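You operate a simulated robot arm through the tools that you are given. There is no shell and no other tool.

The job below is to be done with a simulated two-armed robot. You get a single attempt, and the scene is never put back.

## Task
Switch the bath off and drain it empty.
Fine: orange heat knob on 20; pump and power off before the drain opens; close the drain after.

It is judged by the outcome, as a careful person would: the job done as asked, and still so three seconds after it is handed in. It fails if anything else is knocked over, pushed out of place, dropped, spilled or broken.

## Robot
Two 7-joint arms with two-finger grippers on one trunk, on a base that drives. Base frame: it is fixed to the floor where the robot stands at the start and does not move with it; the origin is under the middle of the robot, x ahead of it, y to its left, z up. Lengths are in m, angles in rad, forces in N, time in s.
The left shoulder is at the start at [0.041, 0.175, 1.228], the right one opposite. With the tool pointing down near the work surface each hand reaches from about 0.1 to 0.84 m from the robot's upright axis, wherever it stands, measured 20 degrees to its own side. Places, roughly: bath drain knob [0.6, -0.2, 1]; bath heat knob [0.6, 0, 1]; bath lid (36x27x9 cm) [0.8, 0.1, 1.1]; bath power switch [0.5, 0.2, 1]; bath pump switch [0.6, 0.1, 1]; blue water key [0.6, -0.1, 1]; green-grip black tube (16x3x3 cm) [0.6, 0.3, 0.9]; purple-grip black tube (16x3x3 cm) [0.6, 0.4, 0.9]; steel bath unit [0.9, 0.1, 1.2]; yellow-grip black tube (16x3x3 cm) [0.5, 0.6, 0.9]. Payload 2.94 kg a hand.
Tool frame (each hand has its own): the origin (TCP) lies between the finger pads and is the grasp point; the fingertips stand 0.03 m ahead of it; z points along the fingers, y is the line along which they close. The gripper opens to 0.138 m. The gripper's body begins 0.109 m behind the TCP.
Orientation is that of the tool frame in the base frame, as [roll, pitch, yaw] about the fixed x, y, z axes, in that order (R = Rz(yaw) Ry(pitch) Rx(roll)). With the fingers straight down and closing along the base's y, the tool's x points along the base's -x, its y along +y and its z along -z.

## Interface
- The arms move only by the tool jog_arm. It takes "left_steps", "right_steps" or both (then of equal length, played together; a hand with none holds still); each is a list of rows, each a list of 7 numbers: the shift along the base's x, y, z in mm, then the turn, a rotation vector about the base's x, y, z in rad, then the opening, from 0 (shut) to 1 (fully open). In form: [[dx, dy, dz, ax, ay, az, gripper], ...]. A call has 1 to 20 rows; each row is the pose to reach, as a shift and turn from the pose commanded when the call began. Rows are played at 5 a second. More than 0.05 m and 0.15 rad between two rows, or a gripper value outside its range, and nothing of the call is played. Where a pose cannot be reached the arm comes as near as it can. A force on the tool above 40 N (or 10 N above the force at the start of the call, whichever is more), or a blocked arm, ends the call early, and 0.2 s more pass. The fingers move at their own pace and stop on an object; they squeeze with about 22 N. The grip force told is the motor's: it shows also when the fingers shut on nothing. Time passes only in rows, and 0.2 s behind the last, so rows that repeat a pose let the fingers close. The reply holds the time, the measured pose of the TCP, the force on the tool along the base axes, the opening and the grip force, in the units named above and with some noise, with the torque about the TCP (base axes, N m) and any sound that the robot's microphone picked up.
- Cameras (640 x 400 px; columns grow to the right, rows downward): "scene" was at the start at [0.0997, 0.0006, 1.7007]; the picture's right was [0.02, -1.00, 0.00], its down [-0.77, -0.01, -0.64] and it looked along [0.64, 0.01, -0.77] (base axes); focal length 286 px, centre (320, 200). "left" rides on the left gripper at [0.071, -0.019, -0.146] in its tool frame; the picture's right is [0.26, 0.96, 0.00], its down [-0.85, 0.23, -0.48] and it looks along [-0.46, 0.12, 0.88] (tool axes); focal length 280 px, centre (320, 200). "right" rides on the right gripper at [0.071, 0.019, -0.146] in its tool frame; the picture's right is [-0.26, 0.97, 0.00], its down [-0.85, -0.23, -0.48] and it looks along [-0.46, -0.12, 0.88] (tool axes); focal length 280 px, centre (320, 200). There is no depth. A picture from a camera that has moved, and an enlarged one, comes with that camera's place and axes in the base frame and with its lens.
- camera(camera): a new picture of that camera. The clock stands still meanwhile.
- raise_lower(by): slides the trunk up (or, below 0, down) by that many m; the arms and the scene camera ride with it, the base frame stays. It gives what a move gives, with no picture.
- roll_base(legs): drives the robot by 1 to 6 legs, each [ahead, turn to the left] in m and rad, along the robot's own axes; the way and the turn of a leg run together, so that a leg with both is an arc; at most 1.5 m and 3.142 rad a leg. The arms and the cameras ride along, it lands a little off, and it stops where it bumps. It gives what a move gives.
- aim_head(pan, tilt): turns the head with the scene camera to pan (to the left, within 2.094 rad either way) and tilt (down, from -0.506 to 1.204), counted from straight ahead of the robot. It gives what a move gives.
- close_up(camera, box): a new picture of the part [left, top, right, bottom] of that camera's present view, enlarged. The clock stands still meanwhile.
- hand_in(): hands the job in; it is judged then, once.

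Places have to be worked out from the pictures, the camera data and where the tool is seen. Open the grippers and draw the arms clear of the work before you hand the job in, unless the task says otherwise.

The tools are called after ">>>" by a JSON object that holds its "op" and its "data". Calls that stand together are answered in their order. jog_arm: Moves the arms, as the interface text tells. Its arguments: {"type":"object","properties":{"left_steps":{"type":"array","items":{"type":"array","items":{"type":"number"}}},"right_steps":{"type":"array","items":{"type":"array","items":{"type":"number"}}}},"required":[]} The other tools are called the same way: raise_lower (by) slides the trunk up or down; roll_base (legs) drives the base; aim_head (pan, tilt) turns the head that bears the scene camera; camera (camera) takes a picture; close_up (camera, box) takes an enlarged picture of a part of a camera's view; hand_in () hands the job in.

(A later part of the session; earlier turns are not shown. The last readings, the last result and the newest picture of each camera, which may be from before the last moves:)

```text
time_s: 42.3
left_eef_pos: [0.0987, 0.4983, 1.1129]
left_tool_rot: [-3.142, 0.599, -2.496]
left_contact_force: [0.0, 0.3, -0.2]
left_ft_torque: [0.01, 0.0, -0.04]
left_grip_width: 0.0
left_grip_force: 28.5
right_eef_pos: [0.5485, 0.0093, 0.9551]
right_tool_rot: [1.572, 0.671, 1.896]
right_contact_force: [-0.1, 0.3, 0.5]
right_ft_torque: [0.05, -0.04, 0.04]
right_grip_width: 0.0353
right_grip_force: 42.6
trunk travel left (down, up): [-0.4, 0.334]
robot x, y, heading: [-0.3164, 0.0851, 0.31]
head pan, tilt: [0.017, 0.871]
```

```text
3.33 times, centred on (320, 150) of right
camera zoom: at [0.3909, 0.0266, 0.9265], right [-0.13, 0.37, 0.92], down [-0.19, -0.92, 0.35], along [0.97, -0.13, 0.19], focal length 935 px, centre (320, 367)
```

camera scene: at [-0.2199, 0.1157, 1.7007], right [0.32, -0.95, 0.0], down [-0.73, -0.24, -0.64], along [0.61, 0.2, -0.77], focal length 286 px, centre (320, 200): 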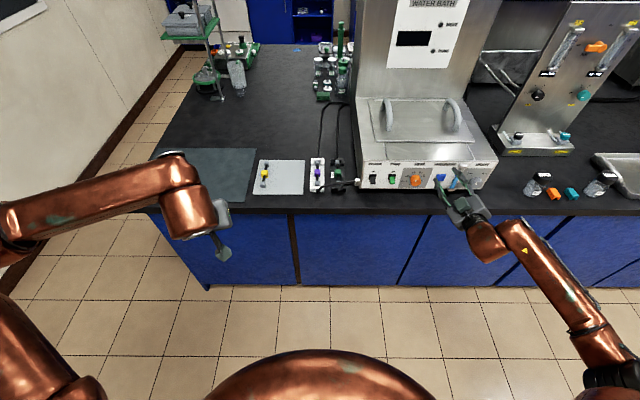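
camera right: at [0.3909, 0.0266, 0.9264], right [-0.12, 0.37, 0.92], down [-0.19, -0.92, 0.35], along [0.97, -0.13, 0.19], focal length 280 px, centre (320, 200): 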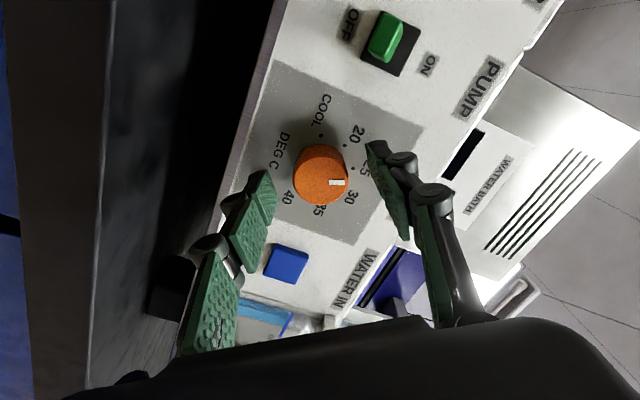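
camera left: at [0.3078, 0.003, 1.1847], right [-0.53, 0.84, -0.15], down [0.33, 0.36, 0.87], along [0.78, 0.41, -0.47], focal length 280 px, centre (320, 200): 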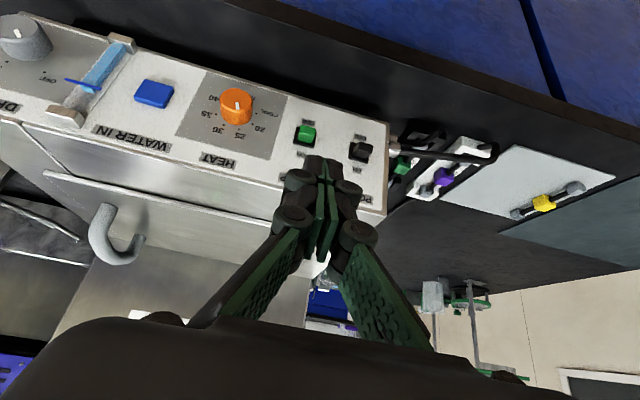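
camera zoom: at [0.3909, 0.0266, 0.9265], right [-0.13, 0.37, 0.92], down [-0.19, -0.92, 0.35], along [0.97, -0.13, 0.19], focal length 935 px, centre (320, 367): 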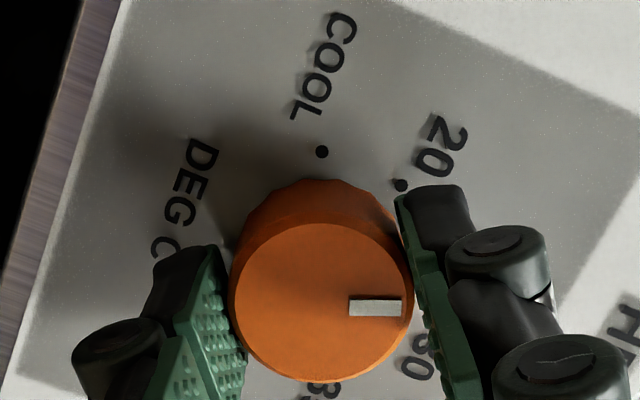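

The knob is gripped at 35 mm wide with negligible side force. I'll turn it counter-clockwise by about 22° first and check the reach and the pointer.

>>> {"op": "jog_arm", "data": {"right_steps": [[0, 0, 0, -0.093, -0.0314, 0, 0], [0, 0, 0, -0.186, -0.0628, 0, 0], [0, 0, 0, -0.279, -0.0942, 0, 0], [0, 0, 0, -0.372, -0.1257, 0, 0], [0, 0, 0, -0.372, -0.1257, 0, 0]]}}

>>> {"op": "close_up", "data": {"camera": "right", "box": [240, 90, 400, 210]}}

```text
time_s: 43.5
left_eef_pos: [0.1012, 0.4965, 1.1134]
left_tool_rot: [-3.142, 0.599, -2.493]
left_contact_force: [-0.3, -0.3, -0.2]
left_ft_torque: [-0.01, -0.02, -0.01]
left_grip_width: 0.0
left_grip_force: 28.4
right_eef_pos: [0.55, 0.0095, 0.9542]
right_tool_rot: [1.573, 1.064, 1.898]
right_contact_force: [-0.7, -3.2, -1.5]
right_ft_torque: [-0.08, 0.23, -0.07]
right_grip_width: 0.0353
right_grip_force: 44.7
trunk travel left (down, up): [-0.4, 0.334]
robot x, y, heading: [-0.317, 0.0847, 0.305]
head pan, tilt: [0.017, 0.871]
```

```text
3.33 times, centred on (320, 150) of right
camera zoom: at [0.396, 0.0114, 0.9029], right [-0.23, 0.68, 0.7], down [-0.25, -0.73, 0.63], along [0.94, -0.03, 0.34], focal length 935 px, centre (320, 367)
```

zoom: 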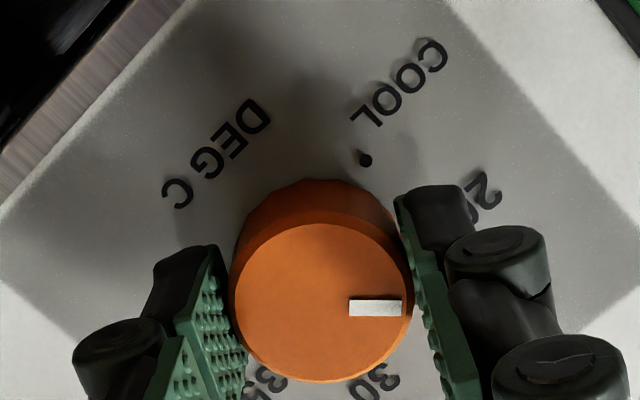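

The knob turns with the gripper and the forces are small. I'll turn the remaining 22.5°.

>>> {"op": "jog_arm", "data": {"right_steps": [[0, 0, 0, -0.093, -0.0314, 0, 0], [0, 0, 0, -0.186, -0.0628, 0, 0], [0, 0, 0, -0.279, -0.0942, 0, 0], [0, 0, 0, -0.372, -0.1257, 0, 0], [0, 0, 0, -0.372, -0.1257, 0, 0]]}}

>>> {"op": "close_up", "data": {"camera": "right", "box": [240, 90, 400, 210]}}

>>> {"op": "close_up", "data": {"camera": "scene", "box": [395, 165, 455, 200]}}

```text
time_s: 44.7
left_eef_pos: [0.1001, 0.4967, 1.113]
left_tool_rot: [-3.141, 0.601, -2.495]
left_contact_force: [0.4, -0.4, 0.7]
left_ft_torque: [-0.01, -0.01, 0.04]
left_grip_width: 0.0001
left_grip_force: 28.1
right_eef_pos: [0.55, 0.0086, 0.9553]
right_tool_rot: [1.583, 1.457, 1.905]
right_contact_force: [-10.9, -7.8, -3.4]
right_ft_torque: [-0.01, -0.02, -0.23]
right_grip_width: 0.035
right_grip_force: 45.8
trunk travel left (down, up): [-0.4, 0.334]
robot x, y, heading: [-0.3149, 0.0841, 0.301]
head pan, tilt: [0.017, 0.871]
```

```text
3.33 times, centred on (320, 150) of right
camera zoom: at [0.4038, -0.0115, 0.8871], right [-0.3, 0.88, 0.37], down [-0.35, -0.46, 0.82], along [0.89, 0.11, 0.44], focal length 935 px, centre (320, 367)
```

zoom: 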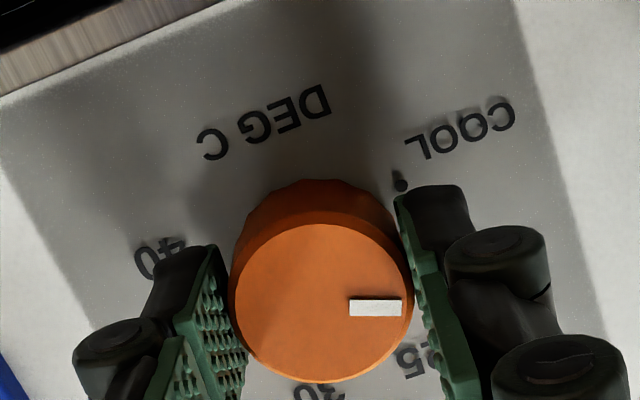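

```text
10.67 times, centred on (425, 182) of scene
camera zoom: at [-0.2214, 0.1149, 1.7008], right [0.32, -0.95, 0.0], down [-0.73, -0.24, -0.64], along [0.61, 0.2, -0.76], focal length 3051 px, centre (-800, 387)
```

zoom: 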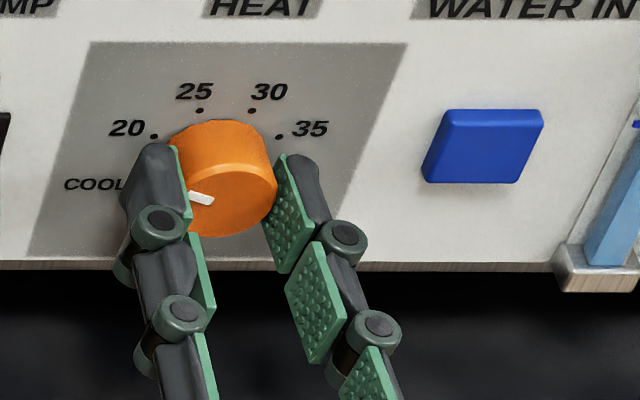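

The turn is complete, though I'll verify the pointer with the hand out of the way. I'll open the fingers and back straight off.

>>> {"op": "jog_arm", "data": {"right_steps": [[0, 0, 0, 0, 0, 0, 0.47], [0, 0, 0, 0, 0, 0, 0.47], [0, 0, 0, 0, 0, 0, 0.47], [-19, -6.4, 0, 0, 0, 0, 0.47], [-38, -12.8, 0, 0, 0, 0, 0.47], [-66, -22.4, 0, 0, 0, 0, 0.47], [-66, -22.4, 0, 0, 0, 0, 0.47]]}}

>>> {"op": "close_up", "data": {"camera": "right", "box": [240, 70, 400, 170]}}

>>> {"op": "close_up", "data": {"camera": "scene", "box": [395, 165, 455, 200]}}

```text
time_s: 46.3
left_eef_pos: [0.1007, 0.4978, 1.1129]
left_tool_rot: [-3.141, 0.598, -2.495]
left_contact_force: [-0.3, 0.4, 0.1]
left_ft_torque: [-0.03, -0.01, 0.01]
left_grip_width: 0.0
left_grip_force: 28.2
right_eef_pos: [0.4853, -0.0112, 0.9574]
right_tool_rot: [1.585, 1.456, 1.909]
right_contact_force: [0.3, 0.7, 0.1]
right_ft_torque: [0.0, -0.01, 0.03]
right_grip_width: 0.0651
right_grip_force: 0.1
trunk travel left (down, up): [-0.4, 0.334]
robot x, y, heading: [-0.3092, 0.0808, 0.309]
head pan, tilt: [0.017, 0.871]
```

```text
4.00 times, centred on (320, 120) of right
camera zoom: at [0.3388, -0.0323, 0.8895], right [-0.3, 0.88, 0.37], down [-0.35, -0.46, 0.82], along [0.89, 0.11, 0.44], focal length 1122 px, centre (320, 520)
```

zoom: 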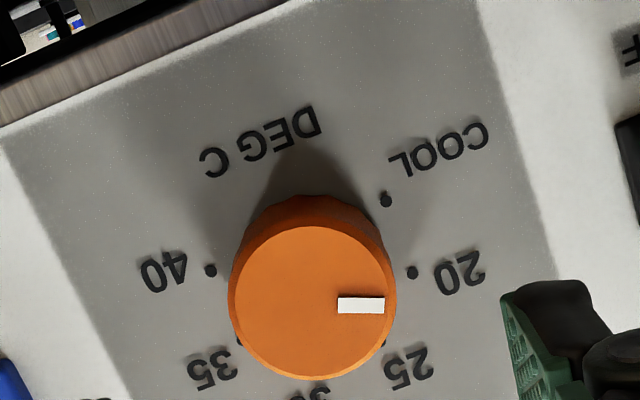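

```text
10.67 times, centred on (425, 182) of scene
camera zoom: at [-0.2194, 0.1167, 1.7007], right [0.32, -0.95, 0.0], down [-0.73, -0.24, -0.64], along [0.61, 0.2, -0.77], focal length 3051 px, centre (-800, 387)
```

zoom: 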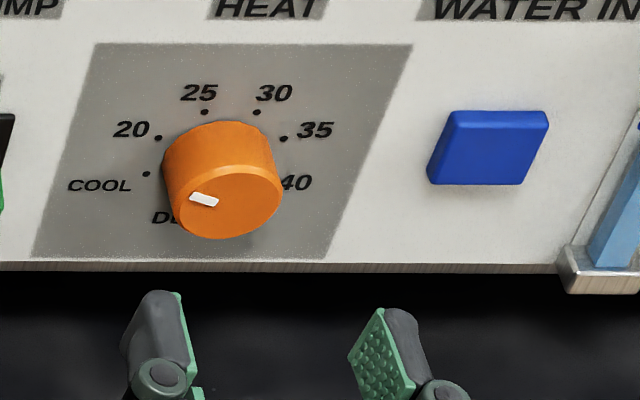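

The pointer line now lies on the 40–20 axis, so the heat knob reads 20. Next is the drain knob near (0.653, -0.183, 0.955): I'll slide the hand over parallel to the panel at about 11 cm standoff and roll it partly clockwise.

>>> {"op": "jog_arm", "data": {"right_steps": [[12.7, -41.4, -0.5, 0.111, 0.038, 0, 0.47], [25.4, -82.8, -1, 0.222, 0.075, 0, 0.47], [38.1, -124.2, -1.5, 0.332, 0.113, 0, 0.47], [50.8, -165.6, -2, 0.443, 0.15, 0, 0.47], [63.5, -207, -2.4, 0.554, 0.188, 0, 0.47], [63.5, -207, -2.4, 0.554, 0.188, 0, 0.47]]}}

>>> {"op": "camera", "data": {"camera": "right"}}

>>> {"op": "close_up", "data": {"camera": "scene", "box": [390, 150, 550, 250]}}

```text
time_s: 47.7
left_eef_pos: [0.1008, 0.4986, 1.113]
left_tool_rot: [3.141, 0.599, -2.495]
left_contact_force: [0.2, 0.3, -0.2]
left_ft_torque: [0.0, -0.02, -0.02]
left_grip_width: 0.0004
left_grip_force: 28.3
right_eef_pos: [0.5489, -0.2172, 0.9529]
right_tool_rot: [1.575, 0.869, 1.9]
right_contact_force: [0.5, -0.1, 0.4]
right_ft_torque: [0.02, 0.0, -0.05]
right_grip_width: 0.0649
right_grip_force: 0.1
trunk travel left (down, up): [-0.4, 0.334]
robot x, y, heading: [-0.3144, 0.083, 0.303]
head pan, tilt: [0.017, 0.871]
```

```text
taken
camera right: at [0.3924, -0.2076, 0.9128], right [-0.18, 0.54, 0.82], down [-0.22, -0.84, 0.5], along [0.96, -0.09, 0.27], focal length 280 px, centre (320, 200)
```

right: 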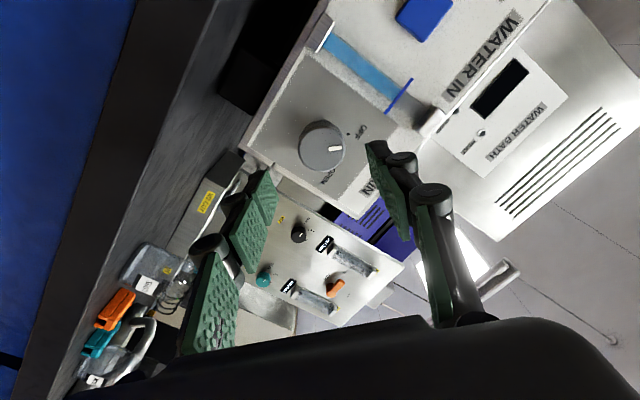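

```text
4.00 times, centred on (470, 200) of scene
camera zoom: at [-0.2202, 0.1163, 1.7007], right [0.32, -0.95, 0.0], down [-0.73, -0.24, -0.64], along [0.61, 0.2, -0.77], focal length 1144 px, centre (-280, 200)
```

zoom: 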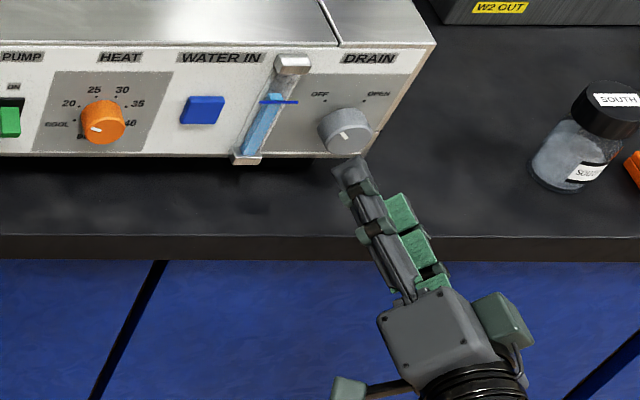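

The drain knob is centred in the hand view, and the bath stands on feet, so the counter is lower than the panel's bottom edge. I'll zoom in and measure the axis offset.

>>> {"op": "close_up", "data": {"camera": "right", "box": [240, 80, 400, 210]}}

>>> {"op": "close_up", "data": {"camera": "right", "box": [270, 100, 370, 190]}}

```text
3.08 times, centred on (320, 145) of right
camera zoom: at [0.3924, -0.2076, 0.9128], right [-0.18, 0.54, 0.82], down [-0.22, -0.84, 0.5], along [0.96, -0.09, 0.27], focal length 863 px, centre (320, 369)
```

zoom: 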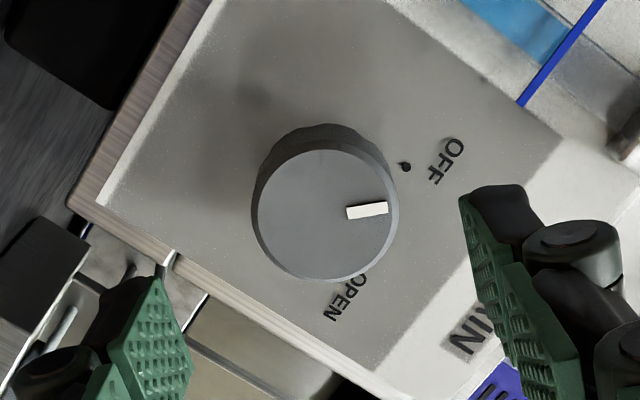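

```text
4.44 times, centred on (320, 145) of right
camera zoom: at [0.3924, -0.2076, 0.9128], right [-0.18, 0.54, 0.82], down [-0.22, -0.84, 0.5], along [0.96, -0.09, 0.27], focal length 1246 px, centre (320, 444)
```

zoom: 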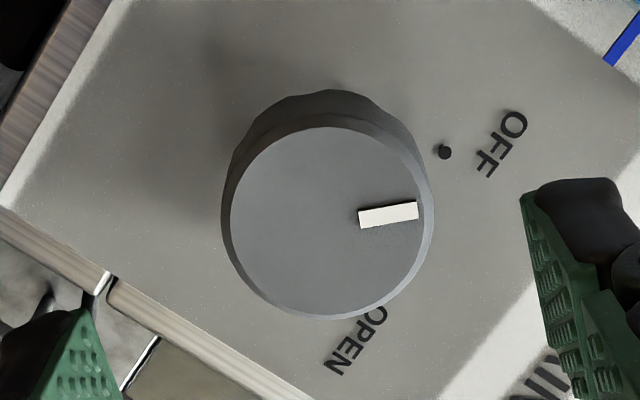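

The OFF dot projects exactly where predicted, so the drain axis is at about (0.653, -0.182, 0.9545), only 2 mm above my tool axis, and the knob is about 40 mm wide and stands about 33 mm proud. Before gripping, I'll test that a 90° clockwise roll is reachable here at standoff.

>>> {"op": "jog_arm", "data": {"right_steps": [[0, 0, 1.8, 0.124, 0.042, 0, 0.41], [0, 0, 1.8, 0.248, 0.084, 0, 0.41], [0, 0, 1.8, 0.372, 0.126, 0, 0.41], [0, 0, 1.8, 0.496, 0.168, 0, 0.41], [0, 0, 1.8, 0.62, 0.21, 0, 0.41], [0, 0, 1.8, 0.744, 0.252, 0, 0.41], [0, 0, 1.8, 0.868, 0.294, 0, 0.41], [0, 0, 1.8, 0.992, 0.336, 0, 0.41], [0, 0, 1.8, 1.116, 0.378, 0, 0.41], [0, 0, 1.8, 1.24, 0.42, 0, 0.41], [0, 0, 1.8, 1.364, 0.461, 0, 0.41], [0, 0, 1.8, 1.487, 0.503, 0, 0.41], [0, 0, 1.8, 1.487, 0.503, 0, 0.41]]}}

>>> {"op": "close_up", "data": {"camera": "scene", "box": [390, 150, 550, 250]}}

>>> {"op": "camera", "data": {"camera": "right"}}

```text
time_s: 50.5
left_eef_pos: [0.1, 0.4972, 1.1134]
left_tool_rot: [3.141, 0.598, -2.494]
left_contact_force: [0.2, -0.1, 0.6]
left_ft_torque: [0.02, -0.02, 0.0]
left_grip_width: 0.0
left_grip_force: 28.3
right_eef_pos: [0.5463, -0.2203, 0.9547]
right_tool_rot: [1.572, -0.699, 1.901]
right_contact_force: [-0.7, 0.0, 0.5]
right_ft_torque: [-0.01, -0.01, 0.01]
right_grip_width: 0.0568
right_grip_force: 0.0
trunk travel left (down, up): [-0.4, 0.334]
robot x, y, heading: [-0.3161, 0.0855, 0.304]
head pan, tilt: [0.017, 0.871]
```

```text
4.00 times, centred on (470, 200) of scene
camera zoom: at [-0.2202, 0.1158, 1.7008], right [0.32, -0.95, 0.0], down [-0.73, -0.24, -0.64], along [0.61, 0.2, -0.77], focal length 1144 px, centre (-280, 200)
```

zoom: 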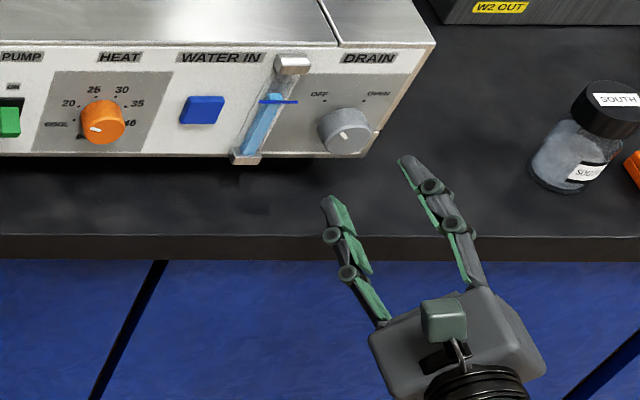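

```text
taken
camera right: at [0.397, -0.227, 1.0152], right [0.27, -0.78, 0.57], down [-0.29, -0.63, -0.72], along [0.92, 0.03, -0.39], focal length 280 px, centre (320, 200)
```

right: 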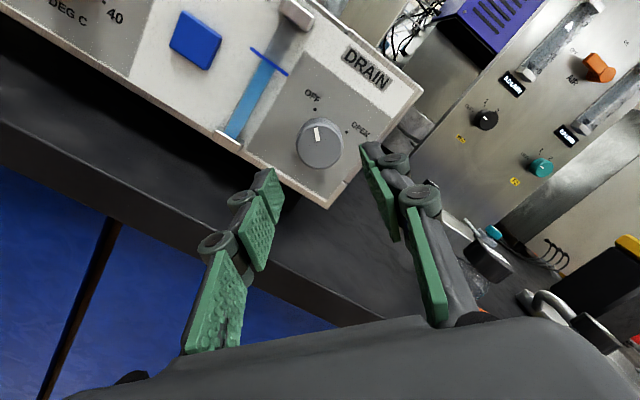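

The full 90° clockwise roll is reachable, with the camera now above. I'll zoom from this side too, to double-check the axis and the dial.

>>> {"op": "close_up", "data": {"camera": "right", "box": [260, 80, 400, 200]}}

```text
3.33 times, centred on (330, 140) of right
camera zoom: at [0.397, -0.227, 1.0152], right [0.27, -0.78, 0.57], down [-0.29, -0.63, -0.72], along [0.92, 0.03, -0.39], focal length 935 px, centre (287, 400)
```

zoom: 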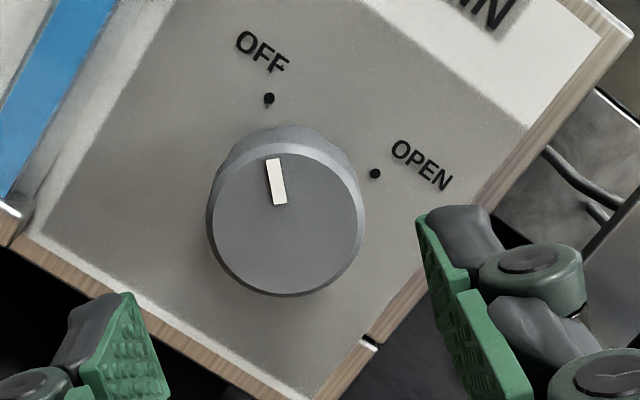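

From above, the OFF and OPEN dots are about 90° apart around the knob, and the pointer is on OFF. I'll roll back to the starting roll, ready to approach.

>>> {"op": "jog_arm", "data": {"right_steps": [[0, 0, 0, -0.124, -0.042, 0, 0.41], [0, 0, 0, -0.248, -0.084, 0, 0.41], [0, 0, 0, -0.372, -0.126, 0, 0.41], [0, 0, 0, -0.496, -0.168, 0, 0.41], [0, 0, 0, -0.62, -0.21, 0, 0.41], [0, 0, 0, -0.744, -0.252, 0, 0.41], [0, 0, 0, -0.868, -0.294, 0, 0.41], [0, 0, 0, -0.992, -0.336, 0, 0.41], [0, 0, 0, -1.116, -0.378, 0, 0.41], [0, 0, 0, -1.24, -0.42, 0, 0.41], [0, 0, 0, -1.364, -0.461, 0, 0.41], [0, 0, 0, -1.487, -0.503, 0, 0.41], [0, 0, 0, -1.487, -0.503, 0, 0.41]]}}

>>> {"op": "close_up", "data": {"camera": "right", "box": [270, 100, 370, 190]}}

```text
time_s: 53.3
left_eef_pos: [0.0997, 0.4969, 1.1141]
left_tool_rot: [3.141, 0.598, -2.494]
left_contact_force: [-1.0, 0.7, -0.4]
left_ft_torque: [-0.02, 0.01, 0.0]
left_grip_width: 0.0002
left_grip_force: 28.0
right_eef_pos: [0.5488, -0.2176, 0.9542]
right_tool_rot: [1.576, 0.872, 1.9]
right_contact_force: [-0.1, 0.0, -0.5]
right_ft_torque: [0.0, 0.04, -0.04]
right_grip_width: 0.0565
right_grip_force: 0.1
trunk travel left (down, up): [-0.4, 0.334]
robot x, y, heading: [-0.312, 0.0846, 0.303]
head pan, tilt: [0.017, 0.871]
```

```text
4.44 times, centred on (320, 145) of right
camera zoom: at [0.3917, -0.208, 0.9132], right [-0.18, 0.54, 0.82], down [-0.22, -0.84, 0.5], along [0.96, -0.09, 0.27], focal length 1246 px, centre (320, 444)
```

zoom: 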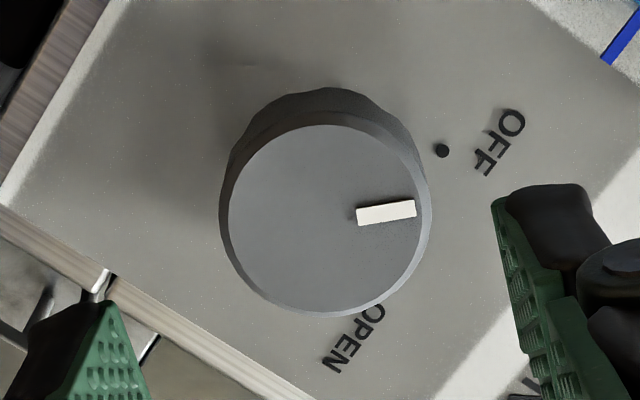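

The axis is within about 1 mm. I'll advance 40 mm and re-check.

>>> {"op": "jog_arm", "data": {"right_steps": [[19, 6.4, 0.5, 0, 0, 0, 0.41], [37.9, 12.8, 0.8, 0, 0, 0, 0.41], [37.9, 12.8, 0.8, 0, 0, 0, 0.41]]}}

>>> {"op": "close_up", "data": {"camera": "right", "box": [240, 90, 400, 210]}}

>>> {"op": "close_up", "data": {"camera": "scene", "box": [440, 160, 510, 210]}}

```text
time_s: 54.1
left_eef_pos: [0.1004, 0.498, 1.1125]
left_tool_rot: [3.141, 0.601, -2.494]
left_contact_force: [-0.4, 0.2, 0.0]
left_ft_torque: [0.02, -0.02, -0.03]
left_grip_width: 0.0001
left_grip_force: 28.4
right_eef_pos: [0.5861, -0.2064, 0.9552]
right_tool_rot: [1.576, 0.87, 1.898]
right_contact_force: [-0.5, 0.1, 0.0]
right_ft_torque: [-0.04, 0.0, 0.0]
right_grip_width: 0.0565
right_grip_force: 0.1
trunk travel left (down, up): [-0.4, 0.334]
robot x, y, heading: [-0.3141, 0.0867, 0.304]
head pan, tilt: [0.017, 0.871]
```

```text
3.33 times, centred on (320, 150) of right
camera zoom: at [0.4302, -0.1957, 0.9144], right [-0.18, 0.54, 0.82], down [-0.22, -0.84, 0.5], along [0.96, -0.09, 0.27], focal length 935 px, centre (320, 367)
```

zoom: 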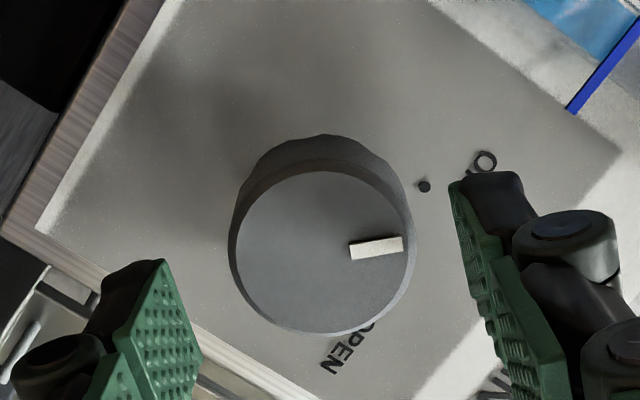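

```text
8.00 times, centred on (475, 185) of scene
camera zoom: at [-0.2205, 0.1155, 1.7008], right [0.32, -0.95, 0.0], down [-0.73, -0.24, -0.64], along [0.61, 0.2, -0.77], focal length 2288 px, centre (-920, 320)
```

zoom: 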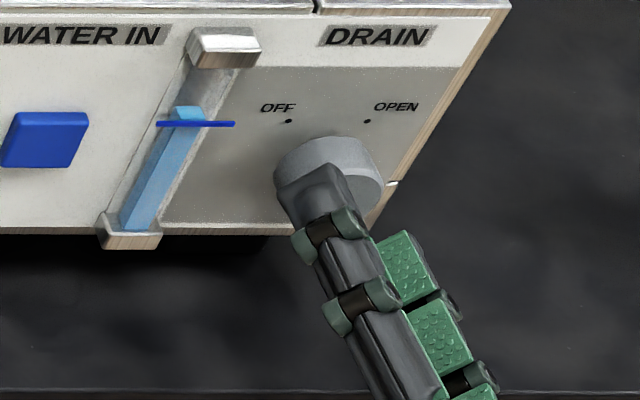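

The knob is centred on the tool axis. I'll advance another 31 mm to straddle it.

>>> {"op": "jog_arm", "data": {"right_steps": [[9.8, 3.3, 0, 0, 0, 0, 0.41], [19.6, 6.6, 0, 0, 0, 0, 0.41], [29.4, 9.9, 0, 0, 0, 0, 0.41], [29.4, 9.9, 0, 0, 0, 0, 0.41]]}}

>>> {"op": "close_up", "data": {"camera": "right", "box": [240, 90, 400, 210]}}

>>> {"op": "close_up", "data": {"camera": "scene", "box": [440, 160, 510, 210]}}

```text
time_s: 55.1
left_eef_pos: [0.1006, 0.4968, 1.1125]
left_tool_rot: [-3.14, 0.601, -2.492]
left_contact_force: [0.2, -0.8, 0.2]
left_ft_torque: [0.01, 0.02, -0.01]
left_grip_width: 0.0
left_grip_force: 28.2
right_eef_pos: [0.6147, -0.1957, 0.9565]
right_tool_rot: [1.575, 0.871, 1.899]
right_contact_force: [0.6, -0.2, -0.3]
right_ft_torque: [0.02, 0.03, -0.01]
right_grip_width: 0.0568
right_grip_force: 0.1
trunk travel left (down, up): [-0.4, 0.334]
robot x, y, heading: [-0.3135, 0.0838, 0.307]
head pan, tilt: [0.017, 0.871]
```

```text
3.33 times, centred on (320, 150) of right
camera zoom: at [0.4592, -0.1851, 0.9141], right [-0.18, 0.54, 0.82], down [-0.22, -0.84, 0.5], along [0.96, -0.09, 0.27], focal length 935 px, centre (320, 367)
```

zoom: 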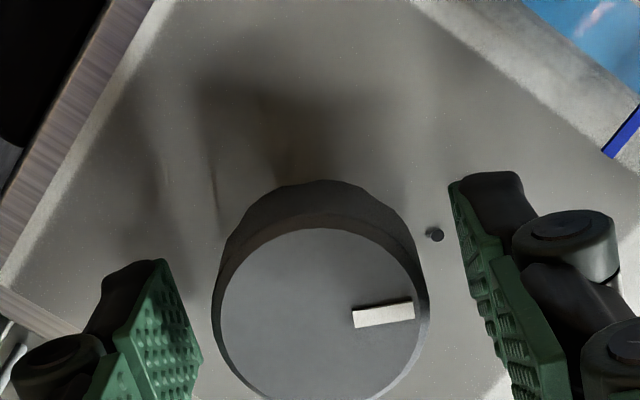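

```text
8.00 times, centred on (475, 185) of scene
camera zoom: at [-0.2204, 0.1155, 1.7008], right [0.32, -0.95, 0.0], down [-0.73, -0.24, -0.64], along [0.61, 0.2, -0.77], focal length 2288 px, centre (-920, 320)
```

zoom: 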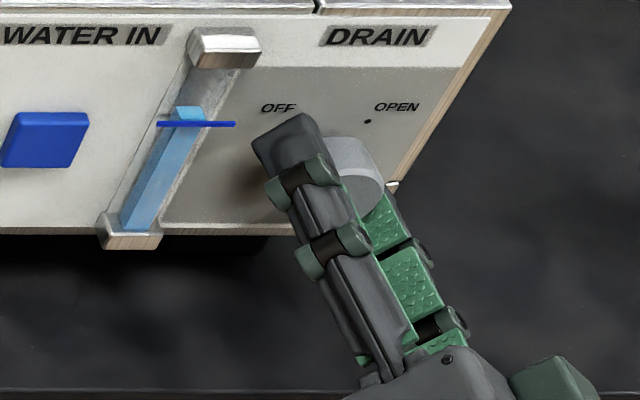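

The fingers straddle the drain knob symmetrically. I'll close on it.

>>> {"op": "jog_arm", "data": {"right_steps": [[0, 0, 0, 0, 0, 0, 0.3], [0, 0, 0, 0, 0, 0, 0.15], [0, 0, 0, 0, 0, 0, 0], [0, 0, 0, 0, 0, 0, 0]]}}

```text
time_s: 56.1
left_eef_pos: [0.1012, 0.4986, 1.1137]
left_tool_rot: [-3.14, 0.6, -2.495]
left_contact_force: [-0.1, 0.3, 0.7]
left_ft_torque: [0.01, 0.02, -0.01]
left_grip_width: 0.0001
left_grip_force: 28.7
right_eef_pos: [0.616, -0.1951, 0.9548]
right_tool_rot: [1.574, 0.871, 1.9]
right_contact_force: [1.3, 1.4, -0.3]
right_ft_torque: [0.0, -0.01, -0.04]
right_grip_width: 0.0387
right_grip_force: 44.6
trunk travel left (down, up): [-0.4, 0.334]
robot x, y, heading: [-0.3157, 0.0835, 0.3]
head pan, tilt: [0.017, 0.871]
```

The knob is gripped at 38.7 mm wide with negligible force. Power and pump are confirmed off, so I'll turn the drain clockwise, 45° first.

>>> {"op": "jog_arm", "data": {"right_steps": [[0, 0, 0, 0.124, 0.042, 0, 0], [0, 0, 0, 0.248, 0.084, 0, 0], [0, 0, 0, 0.372, 0.126, 0, 0], [0, 0, 0, 0.496, 0.168, 0, 0], [0, 0, 0, 0.62, 0.21, 0, 0], [0, 0, 0, 0.744, 0.252, 0, 0]]}}

>>> {"op": "close_up", "data": {"camera": "right", "box": [240, 70, 400, 210]}}

>>> {"op": "close_up", "data": {"camera": "scene", "box": [440, 160, 510, 210]}}

```text
time_s: 57.5
left_eef_pos: [0.1024, 0.4986, 1.1124]
left_tool_rot: [-3.141, 0.599, -2.493]
left_contact_force: [-0.1, 0.0, -0.4]
left_ft_torque: [-0.01, 0.01, -0.01]
left_grip_width: 0.0
left_grip_force: 28.3
right_eef_pos: [0.6168, -0.1956, 0.9558]
right_tool_rot: [1.571, 0.084, 1.899]
right_contact_force: [12.1, 6.1, 2.0]
right_ft_torque: [0.1, -0.25, 0.12]
right_grip_width: 0.0386
right_grip_force: 44.5
trunk travel left (down, up): [-0.4, 0.334]
robot x, y, heading: [-0.3145, 0.0837, 0.304]
head pan, tilt: [0.017, 0.871]
```

```text
2.86 times, centred on (320, 140) of right
camera zoom: at [0.4558, -0.1741, 0.9692], right [0.06, -0.17, 0.98], down [-0.17, -0.97, -0.16], along [0.98, -0.16, -0.09], focal length 801 px, centre (320, 371)
```

zoom: 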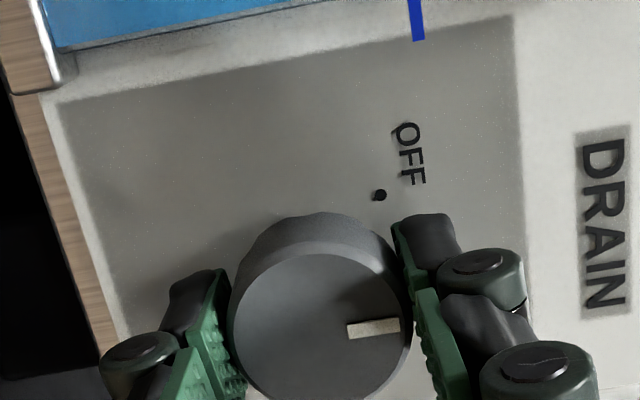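

```text
8.00 times, centred on (475, 185) of scene
camera zoom: at [-0.2186, 0.1167, 1.7006], right [0.32, -0.95, 0.0], down [-0.73, -0.24, -0.64], along [0.61, 0.2, -0.77], focal length 2288 px, centre (-920, 320)
```

zoom: 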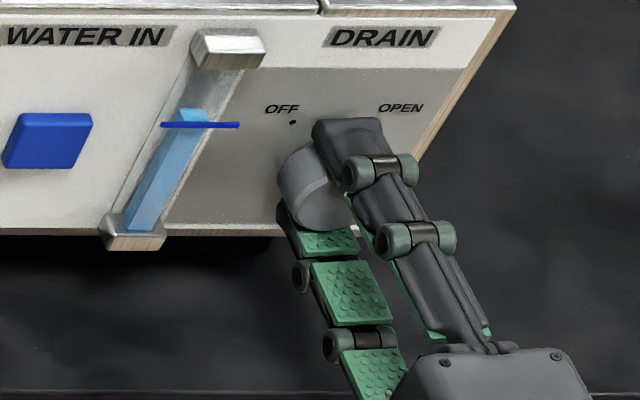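

The knob turned 45° with the gripper, under a modest axial force. I'll continue the second 45° to OPEN.

>>> {"op": "jog_arm", "data": {"right_steps": [[0.5, 0.2, 0, 0.124, 0.042, 0, 0], [0.5, 0.2, 0, 0.248, 0.084, 0, 0], [1, 0.3, 0, 0.372, 0.126, 0, 0], [1, 0.3, 0, 0.496, 0.168, 0, 0], [1, 0.3, 0, 0.62, 0.21, 0, 0], [1, 0.3, 0, 0.744, 0.252, 0, 0], [1, 0.3, 0, 0.744, 0.252, 0, 0]]}}

>>> {"op": "close_up", "data": {"camera": "right", "box": [240, 70, 400, 210]}}

>>> {"op": "close_up", "data": {"camera": "scene", "box": [440, 160, 510, 210]}}

```text
time_s: 59.1
left_eef_pos: [0.1008, 0.4985, 1.1125]
left_tool_rot: [-3.141, 0.6, -2.495]
left_contact_force: [-0.1, 0.1, -1.0]
left_ft_torque: [-0.01, 0.02, 0.02]
left_grip_width: 0.0002
left_grip_force: 28.2
right_eef_pos: [0.6159, -0.1935, 0.9542]
right_tool_rot: [1.573, -0.701, 1.897]
right_contact_force: [8.5, 6.5, 1.5]
right_ft_torque: [-0.1, -0.22, 0.58]
right_grip_width: 0.039
right_grip_force: 44.5
trunk travel left (down, up): [-0.4, 0.334]
robot x, y, heading: [-0.3146, 0.0849, 0.303]
head pan, tilt: [0.017, 0.871]
```

```text
2.86 times, centred on (320, 140) of right
camera zoom: at [0.4659, -0.2029, 1.0163], right [0.27, -0.78, 0.57], down [-0.29, -0.63, -0.72], along [0.92, 0.03, -0.39], focal length 801 px, centre (320, 371)
```

zoom: 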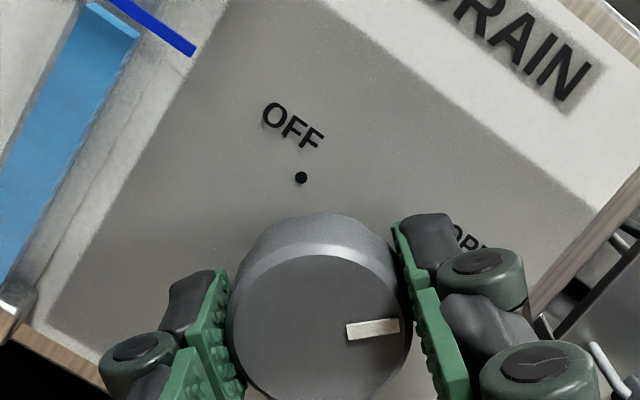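

```text
8.00 times, centred on (475, 185) of scene
camera zoom: at [-0.219, 0.1169, 1.7007], right [0.32, -0.95, 0.0], down [-0.73, -0.24, -0.64], along [0.61, 0.2, -0.77], focal length 2288 px, centre (-920, 320)
```

zoom: 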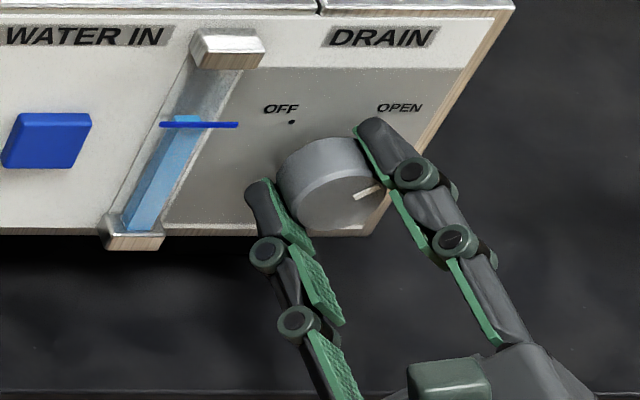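

The level in the gauge has begun to drop below its previous mark, so the drain is open. I'll hold the grip and let time pass while watching the gauge.

>>> {"op": "jog_arm", "data": {"right_steps": [[0, 0, 0, 0, 0, 0, 0], [0, 0, 0, 0, 0, 0, 0], [0, 0, 0, 0, 0, 0, 0], [0, 0, 0, 0, 0, 0, 0], [0, 0, 0, 0, 0, 0, 0], [0, 0, 0, 0, 0, 0, 0], [0, 0, 0, 0, 0, 0, 0], [0, 0, 0, 0, 0, 0, 0], [0, 0, 0, 0, 0, 0, 0], [0, 0, 0, 0, 0, 0, 0], [0, 0, 0, 0, 0, 0, 0], [0, 0, 0, 0, 0, 0, 0], [0, 0, 0, 0, 0, 0, 0], [0, 0, 0, 0, 0, 0, 0], [0, 0, 0, 0, 0, 0, 0], [0, 0, 0, 0, 0, 0, 0], [0, 0, 0, 0, 0, 0, 0], [0, 0, 0, 0, 0, 0, 0], [0, 0, 0, 0, 0, 0, 0], [0, 0, 0, 0, 0, 0, 0]]}}

>>> {"op": "close_up", "data": {"camera": "scene", "box": [440, 160, 510, 210]}}

```text
time_s: 63.3
left_eef_pos: [0.1007, 0.4992, 1.1112]
left_tool_rot: [3.141, 0.598, -2.494]
left_contact_force: [0.0, 0.2, -0.4]
left_ft_torque: [0.04, -0.02, -0.02]
left_grip_width: 0.0001
left_grip_force: 28.8
right_eef_pos: [0.616, -0.1956, 0.9551]
right_tool_rot: [1.574, -0.699, 1.896]
right_contact_force: [6.3, 5.9, -2.9]
right_ft_torque: [-0.17, 0.0, 0.05]
right_grip_width: 0.0386
right_grip_force: 44.9
trunk travel left (down, up): [-0.4, 0.334]
robot x, y, heading: [-0.3134, 0.0894, 0.308]
head pan, tilt: [0.017, 0.871]
```

```text
8.00 times, centred on (475, 185) of scene
camera zoom: at [-0.2188, 0.1168, 1.7006], right [0.32, -0.95, 0.0], down [-0.73, -0.24, -0.64], along [0.61, 0.2, -0.77], focal length 2288 px, centre (-920, 320)
```

zoom: 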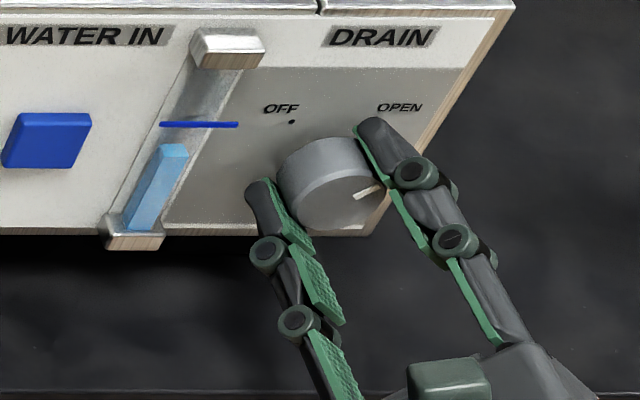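

The level is falling steadily, at roughly a quarter of the tube every 4 s. I'll keep waiting.

>>> {"op": "jog_arm", "data": {"right_steps": [[0, 0, 0, 0, 0, 0, 0], [0, 0, 0, 0, 0, 0, 0], [0, 0, 0, 0, 0, 0, 0], [0, 0, 0, 0, 0, 0, 0], [0, 0, 0, 0, 0, 0, 0], [0, 0, 0, 0, 0, 0, 0], [0, 0, 0, 0, 0, 0, 0], [0, 0, 0, 0, 0, 0, 0], [0, 0, 0, 0, 0, 0, 0], [0, 0, 0, 0, 0, 0, 0], [0, 0, 0, 0, 0, 0, 0], [0, 0, 0, 0, 0, 0, 0], [0, 0, 0, 0, 0, 0, 0], [0, 0, 0, 0, 0, 0, 0], [0, 0, 0, 0, 0, 0, 0], [0, 0, 0, 0, 0, 0, 0], [0, 0, 0, 0, 0, 0, 0], [0, 0, 0, 0, 0, 0, 0], [0, 0, 0, 0, 0, 0, 0], [0, 0, 0, 0, 0, 0, 0]]}}

>>> {"op": "jog_arm", "data": {"right_steps": [[0, 0, 0, 0, 0, 0, 0], [0, 0, 0, 0, 0, 0, 0], [0, 0, 0, 0, 0, 0, 0], [0, 0, 0, 0, 0, 0, 0], [0, 0, 0, 0, 0, 0, 0], [0, 0, 0, 0, 0, 0, 0], [0, 0, 0, 0, 0, 0, 0], [0, 0, 0, 0, 0, 0, 0], [0, 0, 0, 0, 0, 0, 0], [0, 0, 0, 0, 0, 0, 0], [0, 0, 0, 0, 0, 0, 0], [0, 0, 0, 0, 0, 0, 0], [0, 0, 0, 0, 0, 0, 0], [0, 0, 0, 0, 0, 0, 0], [0, 0, 0, 0, 0, 0, 0], [0, 0, 0, 0, 0, 0, 0], [0, 0, 0, 0, 0, 0, 0], [0, 0, 0, 0, 0, 0, 0], [0, 0, 0, 0, 0, 0, 0], [0, 0, 0, 0, 0, 0, 0]]}}

>>> {"op": "close_up", "data": {"camera": "scene", "box": [440, 160, 510, 210]}}

```text
time_s: 67.5
left_eef_pos: [0.1016, 0.4983, 1.1119]
left_tool_rot: [-3.141, 0.598, -2.495]
left_contact_force: [0.5, 0.0, 0.3]
left_ft_torque: [0.02, -0.01, -0.02]
left_grip_width: 0.0002
left_grip_force: 28.6
right_eef_pos: [0.616, -0.1966, 0.9547]
right_tool_rot: [1.576, -0.699, 1.897]
right_contact_force: [9.0, 6.1, -3.5]
right_ft_torque: [-0.16, -0.14, -0.08]
right_grip_width: 0.0391
right_grip_force: 45.2
trunk travel left (down, up): [-0.4, 0.334]
robot x, y, heading: [-0.3172, 0.0868, 0.307]
head pan, tilt: [0.017, 0.871]
```

```text
time_s: 71.7
left_eef_pos: [0.101, 0.4992, 1.1127]
left_tool_rot: [3.141, 0.598, -2.495]
left_contact_force: [-0.3, -0.1, 0.8]
left_ft_torque: [-0.01, 0.01, -0.02]
left_grip_width: 0.0
left_grip_force: 28.5
right_eef_pos: [0.6165, -0.1941, 0.9548]
right_tool_rot: [1.574, -0.699, 1.896]
right_contact_force: [11.7, 5.8, -1.4]
right_ft_torque: [-0.11, 0.0, 0.07]
right_grip_width: 0.0385
right_grip_force: 45.3
trunk travel left (down, up): [-0.4, 0.334]
robot x, y, heading: [-0.3147, 0.0854, 0.309]
head pan, tilt: [0.017, 0.871]
```

```text
8.00 times, centred on (475, 185) of scene
camera zoom: at [-0.2184, 0.1169, 1.7006], right [0.32, -0.95, 0.0], down [-0.73, -0.24, -0.64], along [0.61, 0.2, -0.77], focal length 2288 px, centre (-920, 320)
```

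zoom: 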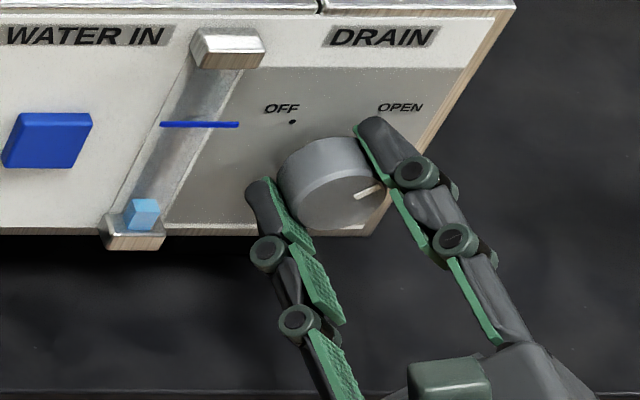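

Nearly empty: only a small block of water remains at the bottom of the gauge. I'll keep waiting.

>>> {"op": "jog_arm", "data": {"right_steps": [[0, 0, 0, 0, 0, 0, 0], [0, 0, 0, 0, 0, 0, 0], [0, 0, 0, 0, 0, 0, 0], [0, 0, 0, 0, 0, 0, 0], [0, 0, 0, 0, 0, 0, 0], [0, 0, 0, 0, 0, 0, 0], [0, 0, 0, 0, 0, 0, 0], [0, 0, 0, 0, 0, 0, 0], [0, 0, 0, 0, 0, 0, 0], [0, 0, 0, 0, 0, 0, 0], [0, 0, 0, 0, 0, 0, 0], [0, 0, 0, 0, 0, 0, 0], [0, 0, 0, 0, 0, 0, 0], [0, 0, 0, 0, 0, 0, 0], [0, 0, 0, 0, 0, 0, 0], [0, 0, 0, 0, 0, 0, 0], [0, 0, 0, 0, 0, 0, 0], [0, 0, 0, 0, 0, 0, 0], [0, 0, 0, 0, 0, 0, 0], [0, 0, 0, 0, 0, 0, 0]]}}

>>> {"op": "close_up", "data": {"camera": "scene", "box": [440, 160, 510, 210]}}

>>> {"op": "jog_arm", "data": {"right_steps": [[0, 0, 0, 0, 0, 0, 0], [0, 0, 0, 0, 0, 0, 0], [0, 0, 0, 0, 0, 0, 0], [0, 0, 0, 0, 0, 0, 0], [0, 0, 0, 0, 0, 0, 0], [0, 0, 0, 0, 0, 0, 0], [0, 0, 0, 0, 0, 0, 0], [0, 0, 0, 0, 0, 0, 0], [0, 0, 0, 0, 0, 0, 0], [0, 0, 0, 0, 0, 0, 0], [0, 0, 0, 0, 0, 0, 0], [0, 0, 0, 0, 0, 0, 0], [0, 0, 0, 0, 0, 0, 0], [0, 0, 0, 0, 0, 0, 0], [0, 0, 0, 0, 0, 0, 0], [0, 0, 0, 0, 0, 0, 0], [0, 0, 0, 0, 0, 0, 0], [0, 0, 0, 0, 0, 0, 0], [0, 0, 0, 0, 0, 0, 0], [0, 0, 0, 0, 0, 0, 0]]}}

>>> {"op": "close_up", "data": {"camera": "scene", "box": [440, 160, 510, 210]}}

```text
time_s: 75.9
left_eef_pos: [0.101, 0.4995, 1.1126]
left_tool_rot: [3.141, 0.599, -2.492]
left_contact_force: [0.5, -0.3, 0.4]
left_ft_torque: [0.02, 0.04, -0.02]
left_grip_width: 0.0002
left_grip_force: 28.2
right_eef_pos: [0.616, -0.1942, 0.9547]
right_tool_rot: [1.573, -0.7, 1.898]
right_contact_force: [13.3, 4.3, -0.1]
right_ft_torque: [-0.14, -0.03, -0.03]
right_grip_width: 0.0387
right_grip_force: 45.1
trunk travel left (down, up): [-0.4, 0.334]
robot x, y, heading: [-0.3148, 0.0847, 0.31]
head pan, tilt: [0.017, 0.871]
```

```text
8.00 times, centred on (475, 185) of scene
camera zoom: at [-0.2183, 0.1169, 1.7006], right [0.32, -0.95, 0.0], down [-0.73, -0.24, -0.64], along [0.61, 0.2, -0.77], focal length 2288 px, centre (-920, 320)
```

zoom: 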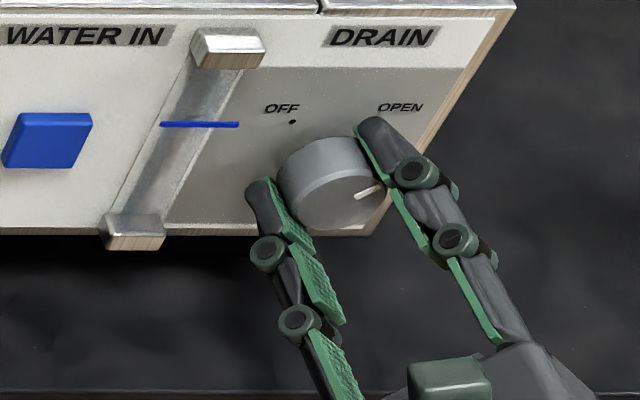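

```text
time_s: 80.1
left_eef_pos: [0.1024, 0.4985, 1.1129]
left_tool_rot: [3.141, 0.599, -2.493]
left_contact_force: [-0.4, -0.4, 0.7]
left_ft_torque: [0.02, -0.02, -0.01]
left_grip_width: 0.0001
left_grip_force: 27.8
right_eef_pos: [0.6169, -0.1947, 0.9552]
right_tool_rot: [1.575, -0.701, 1.899]
right_contact_force: [13.5, 4.9, 0.1]
right_ft_torque: [-0.12, -0.06, -0.03]
right_grip_width: 0.0389
right_grip_force: 45.1
trunk travel left (down, up): [-0.4, 0.334]
robot x, y, heading: [-0.3174, 0.0816, 0.308]
head pan, tilt: [0.017, 0.871]
```

```text
8.00 times, centred on (475, 185) of scene
camera zoom: at [-0.2183, 0.1169, 1.7006], right [0.32, -0.95, 0.0], down [-0.73, -0.24, -0.64], along [0.61, 0.2, -0.77], focal length 2288 px, centre (-920, 320)
```

zoom: 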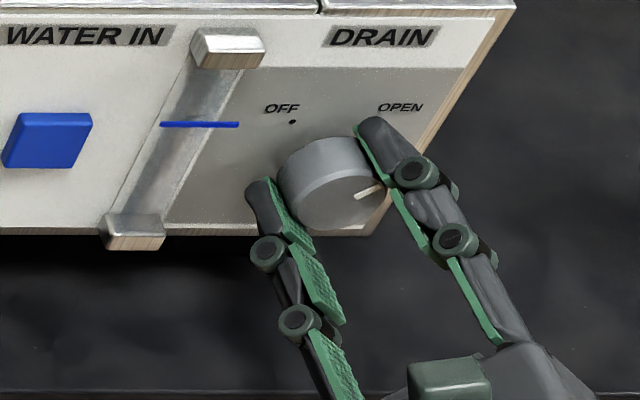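

The gauge is empty, and stayed so for over 4 s. I'll wait one more short spell for any remainder, then turn the drain back counter-clockwise, 45° first.

>>> {"op": "jog_arm", "data": {"right_steps": [[0, 0, 0, 0, 0, 0, 0], [0, 0, 0, 0, 0, 0, 0], [0, 0, 0, 0, 0, 0, 0], [0, 0, 0, 0, 0, 0, 0], [0, 0, 0, 0, 0, 0, 0], [0, 0, 0, 0, 0, 0, 0], [0, 0, 0, 0, 0, 0, 0], [0, 0, 0, 0, 0, 0, 0], [0, 0, 0, 0, 0, 0, 0], [0, 0, 0, 0, 0, 0, 0], [0, 0, 0, -0.124, -0.042, 0, 0], [0, 0, 0, -0.248, -0.084, 0, 0], [0, 0, 0, -0.372, -0.126, 0, 0], [0, 0, 0, -0.496, -0.168, 0, 0], [0, 0, 0, -0.62, -0.21, 0, 0], [0, 0, 0, -0.744, -0.252, 0, 0]]}}

>>> {"op": "close_up", "data": {"camera": "right", "box": [240, 70, 400, 210]}}

```text
time_s: 83.5
left_eef_pos: [0.1015, 0.4972, 1.1128]
left_tool_rot: [3.141, 0.599, -2.493]
left_contact_force: [-0.7, -0.8, 0.7]
left_ft_torque: [-0.05, 0.01, -0.01]
left_grip_width: 0.0
left_grip_force: 28.7
right_eef_pos: [0.6173, -0.1946, 0.9556]
right_tool_rot: [1.573, 0.087, 1.899]
right_contact_force: [17.5, 4.9, -0.7]
right_ft_torque: [0.0, 0.12, -0.04]
right_grip_width: 0.0387
right_grip_force: 45.2
trunk travel left (down, up): [-0.4, 0.334]
robot x, y, heading: [-0.3185, 0.0856, 0.309]
head pan, tilt: [0.017, 0.871]
```

```text
2.86 times, centred on (320, 140) of right
camera zoom: at [0.4565, -0.1737, 0.9691], right [0.06, -0.17, 0.98], down [-0.17, -0.97, -0.15], along [0.98, -0.16, -0.09], focal length 801 px, centre (320, 371)
```

zoom: 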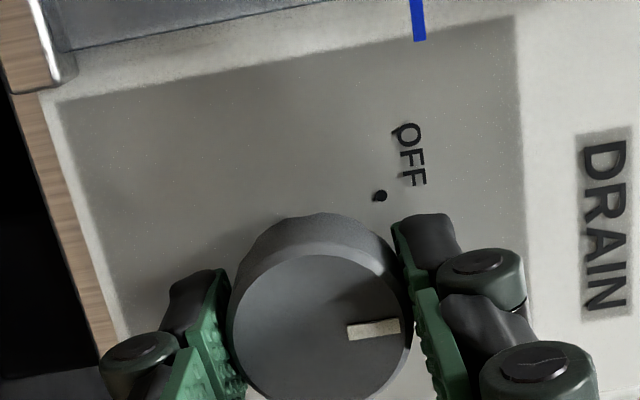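

I'll continue the second 45° back to OFF, with a slight extra to seat it against the stop.

>>> {"op": "jog_arm", "data": {"right_steps": [[0.5, 0.2, 0, -0.124, -0.042, 0, 0], [1, 0.3, 0, -0.248, -0.084, 0, 0], [1.5, 0.5, 0, -0.372, -0.126, 0, 0], [1.5, 0.5, 0, -0.496, -0.168, 0, 0], [1.5, 0.5, 0, -0.62, -0.21, 0, 0], [1.5, 0.5, 0, -0.744, -0.252, 0, 0], [1.5, 0.5, 0, -0.767, -0.26, 0, 0], [1.5, 0.5, 0, -0.767, -0.26, 0, 0]]}}

>>> {"op": "close_up", "data": {"camera": "right", "box": [240, 70, 400, 210]}}

>>> {"op": "close_up", "data": {"camera": "scene", "box": [440, 160, 510, 210]}}

```text
time_s: 85.3
left_eef_pos: [0.1012, 0.4977, 1.1137]
left_tool_rot: [-3.141, 0.601, -2.494]
left_contact_force: [0.2, -0.6, 0.1]
left_ft_torque: [-0.01, -0.01, -0.02]
left_grip_width: 0.0003
left_grip_force: 28.6
right_eef_pos: [0.616, -0.1951, 0.9555]
right_tool_rot: [1.575, 0.897, 1.899]
right_contact_force: [-7.3, 2.2, -0.4]
right_ft_torque: [0.46, 0.1, -0.1]
right_grip_width: 0.0387
right_grip_force: 45.2
trunk travel left (down, up): [-0.4, 0.334]
robot x, y, heading: [-0.3168, 0.083, 0.305]
head pan, tilt: [0.017, 0.871]
```

```text
2.86 times, centred on (320, 140) of right
camera zoom: at [0.4608, -0.1857, 0.9128], right [-0.19, 0.56, 0.81], down [-0.22, -0.82, 0.52], along [0.96, -0.08, 0.28], focal length 801 px, centre (320, 371)
```

zoom: 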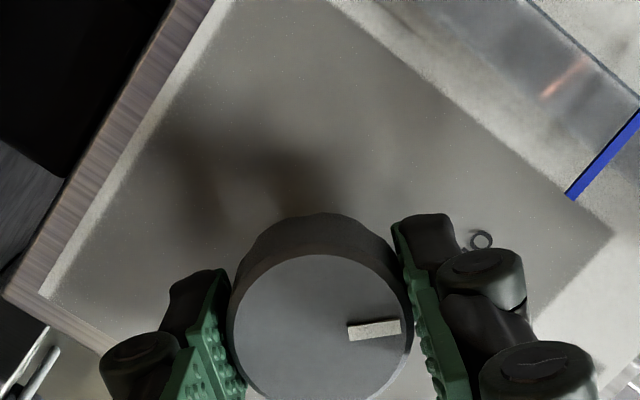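

```text
8.00 times, centred on (475, 185) of scene
camera zoom: at [-0.2212, 0.1165, 1.7008], right [0.32, -0.95, 0.0], down [-0.73, -0.24, -0.64], along [0.61, 0.2, -0.76], focal length 2288 px, centre (-920, 320)
```

zoom: 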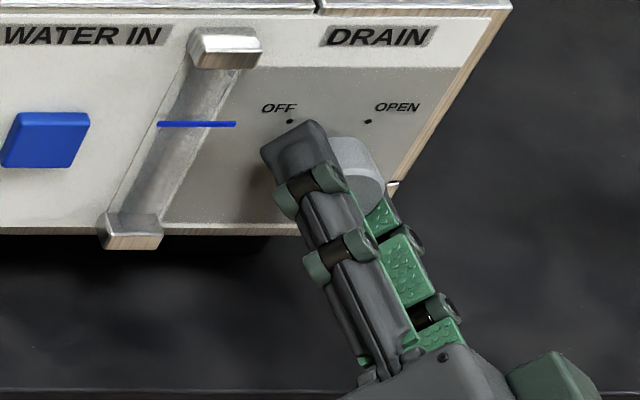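

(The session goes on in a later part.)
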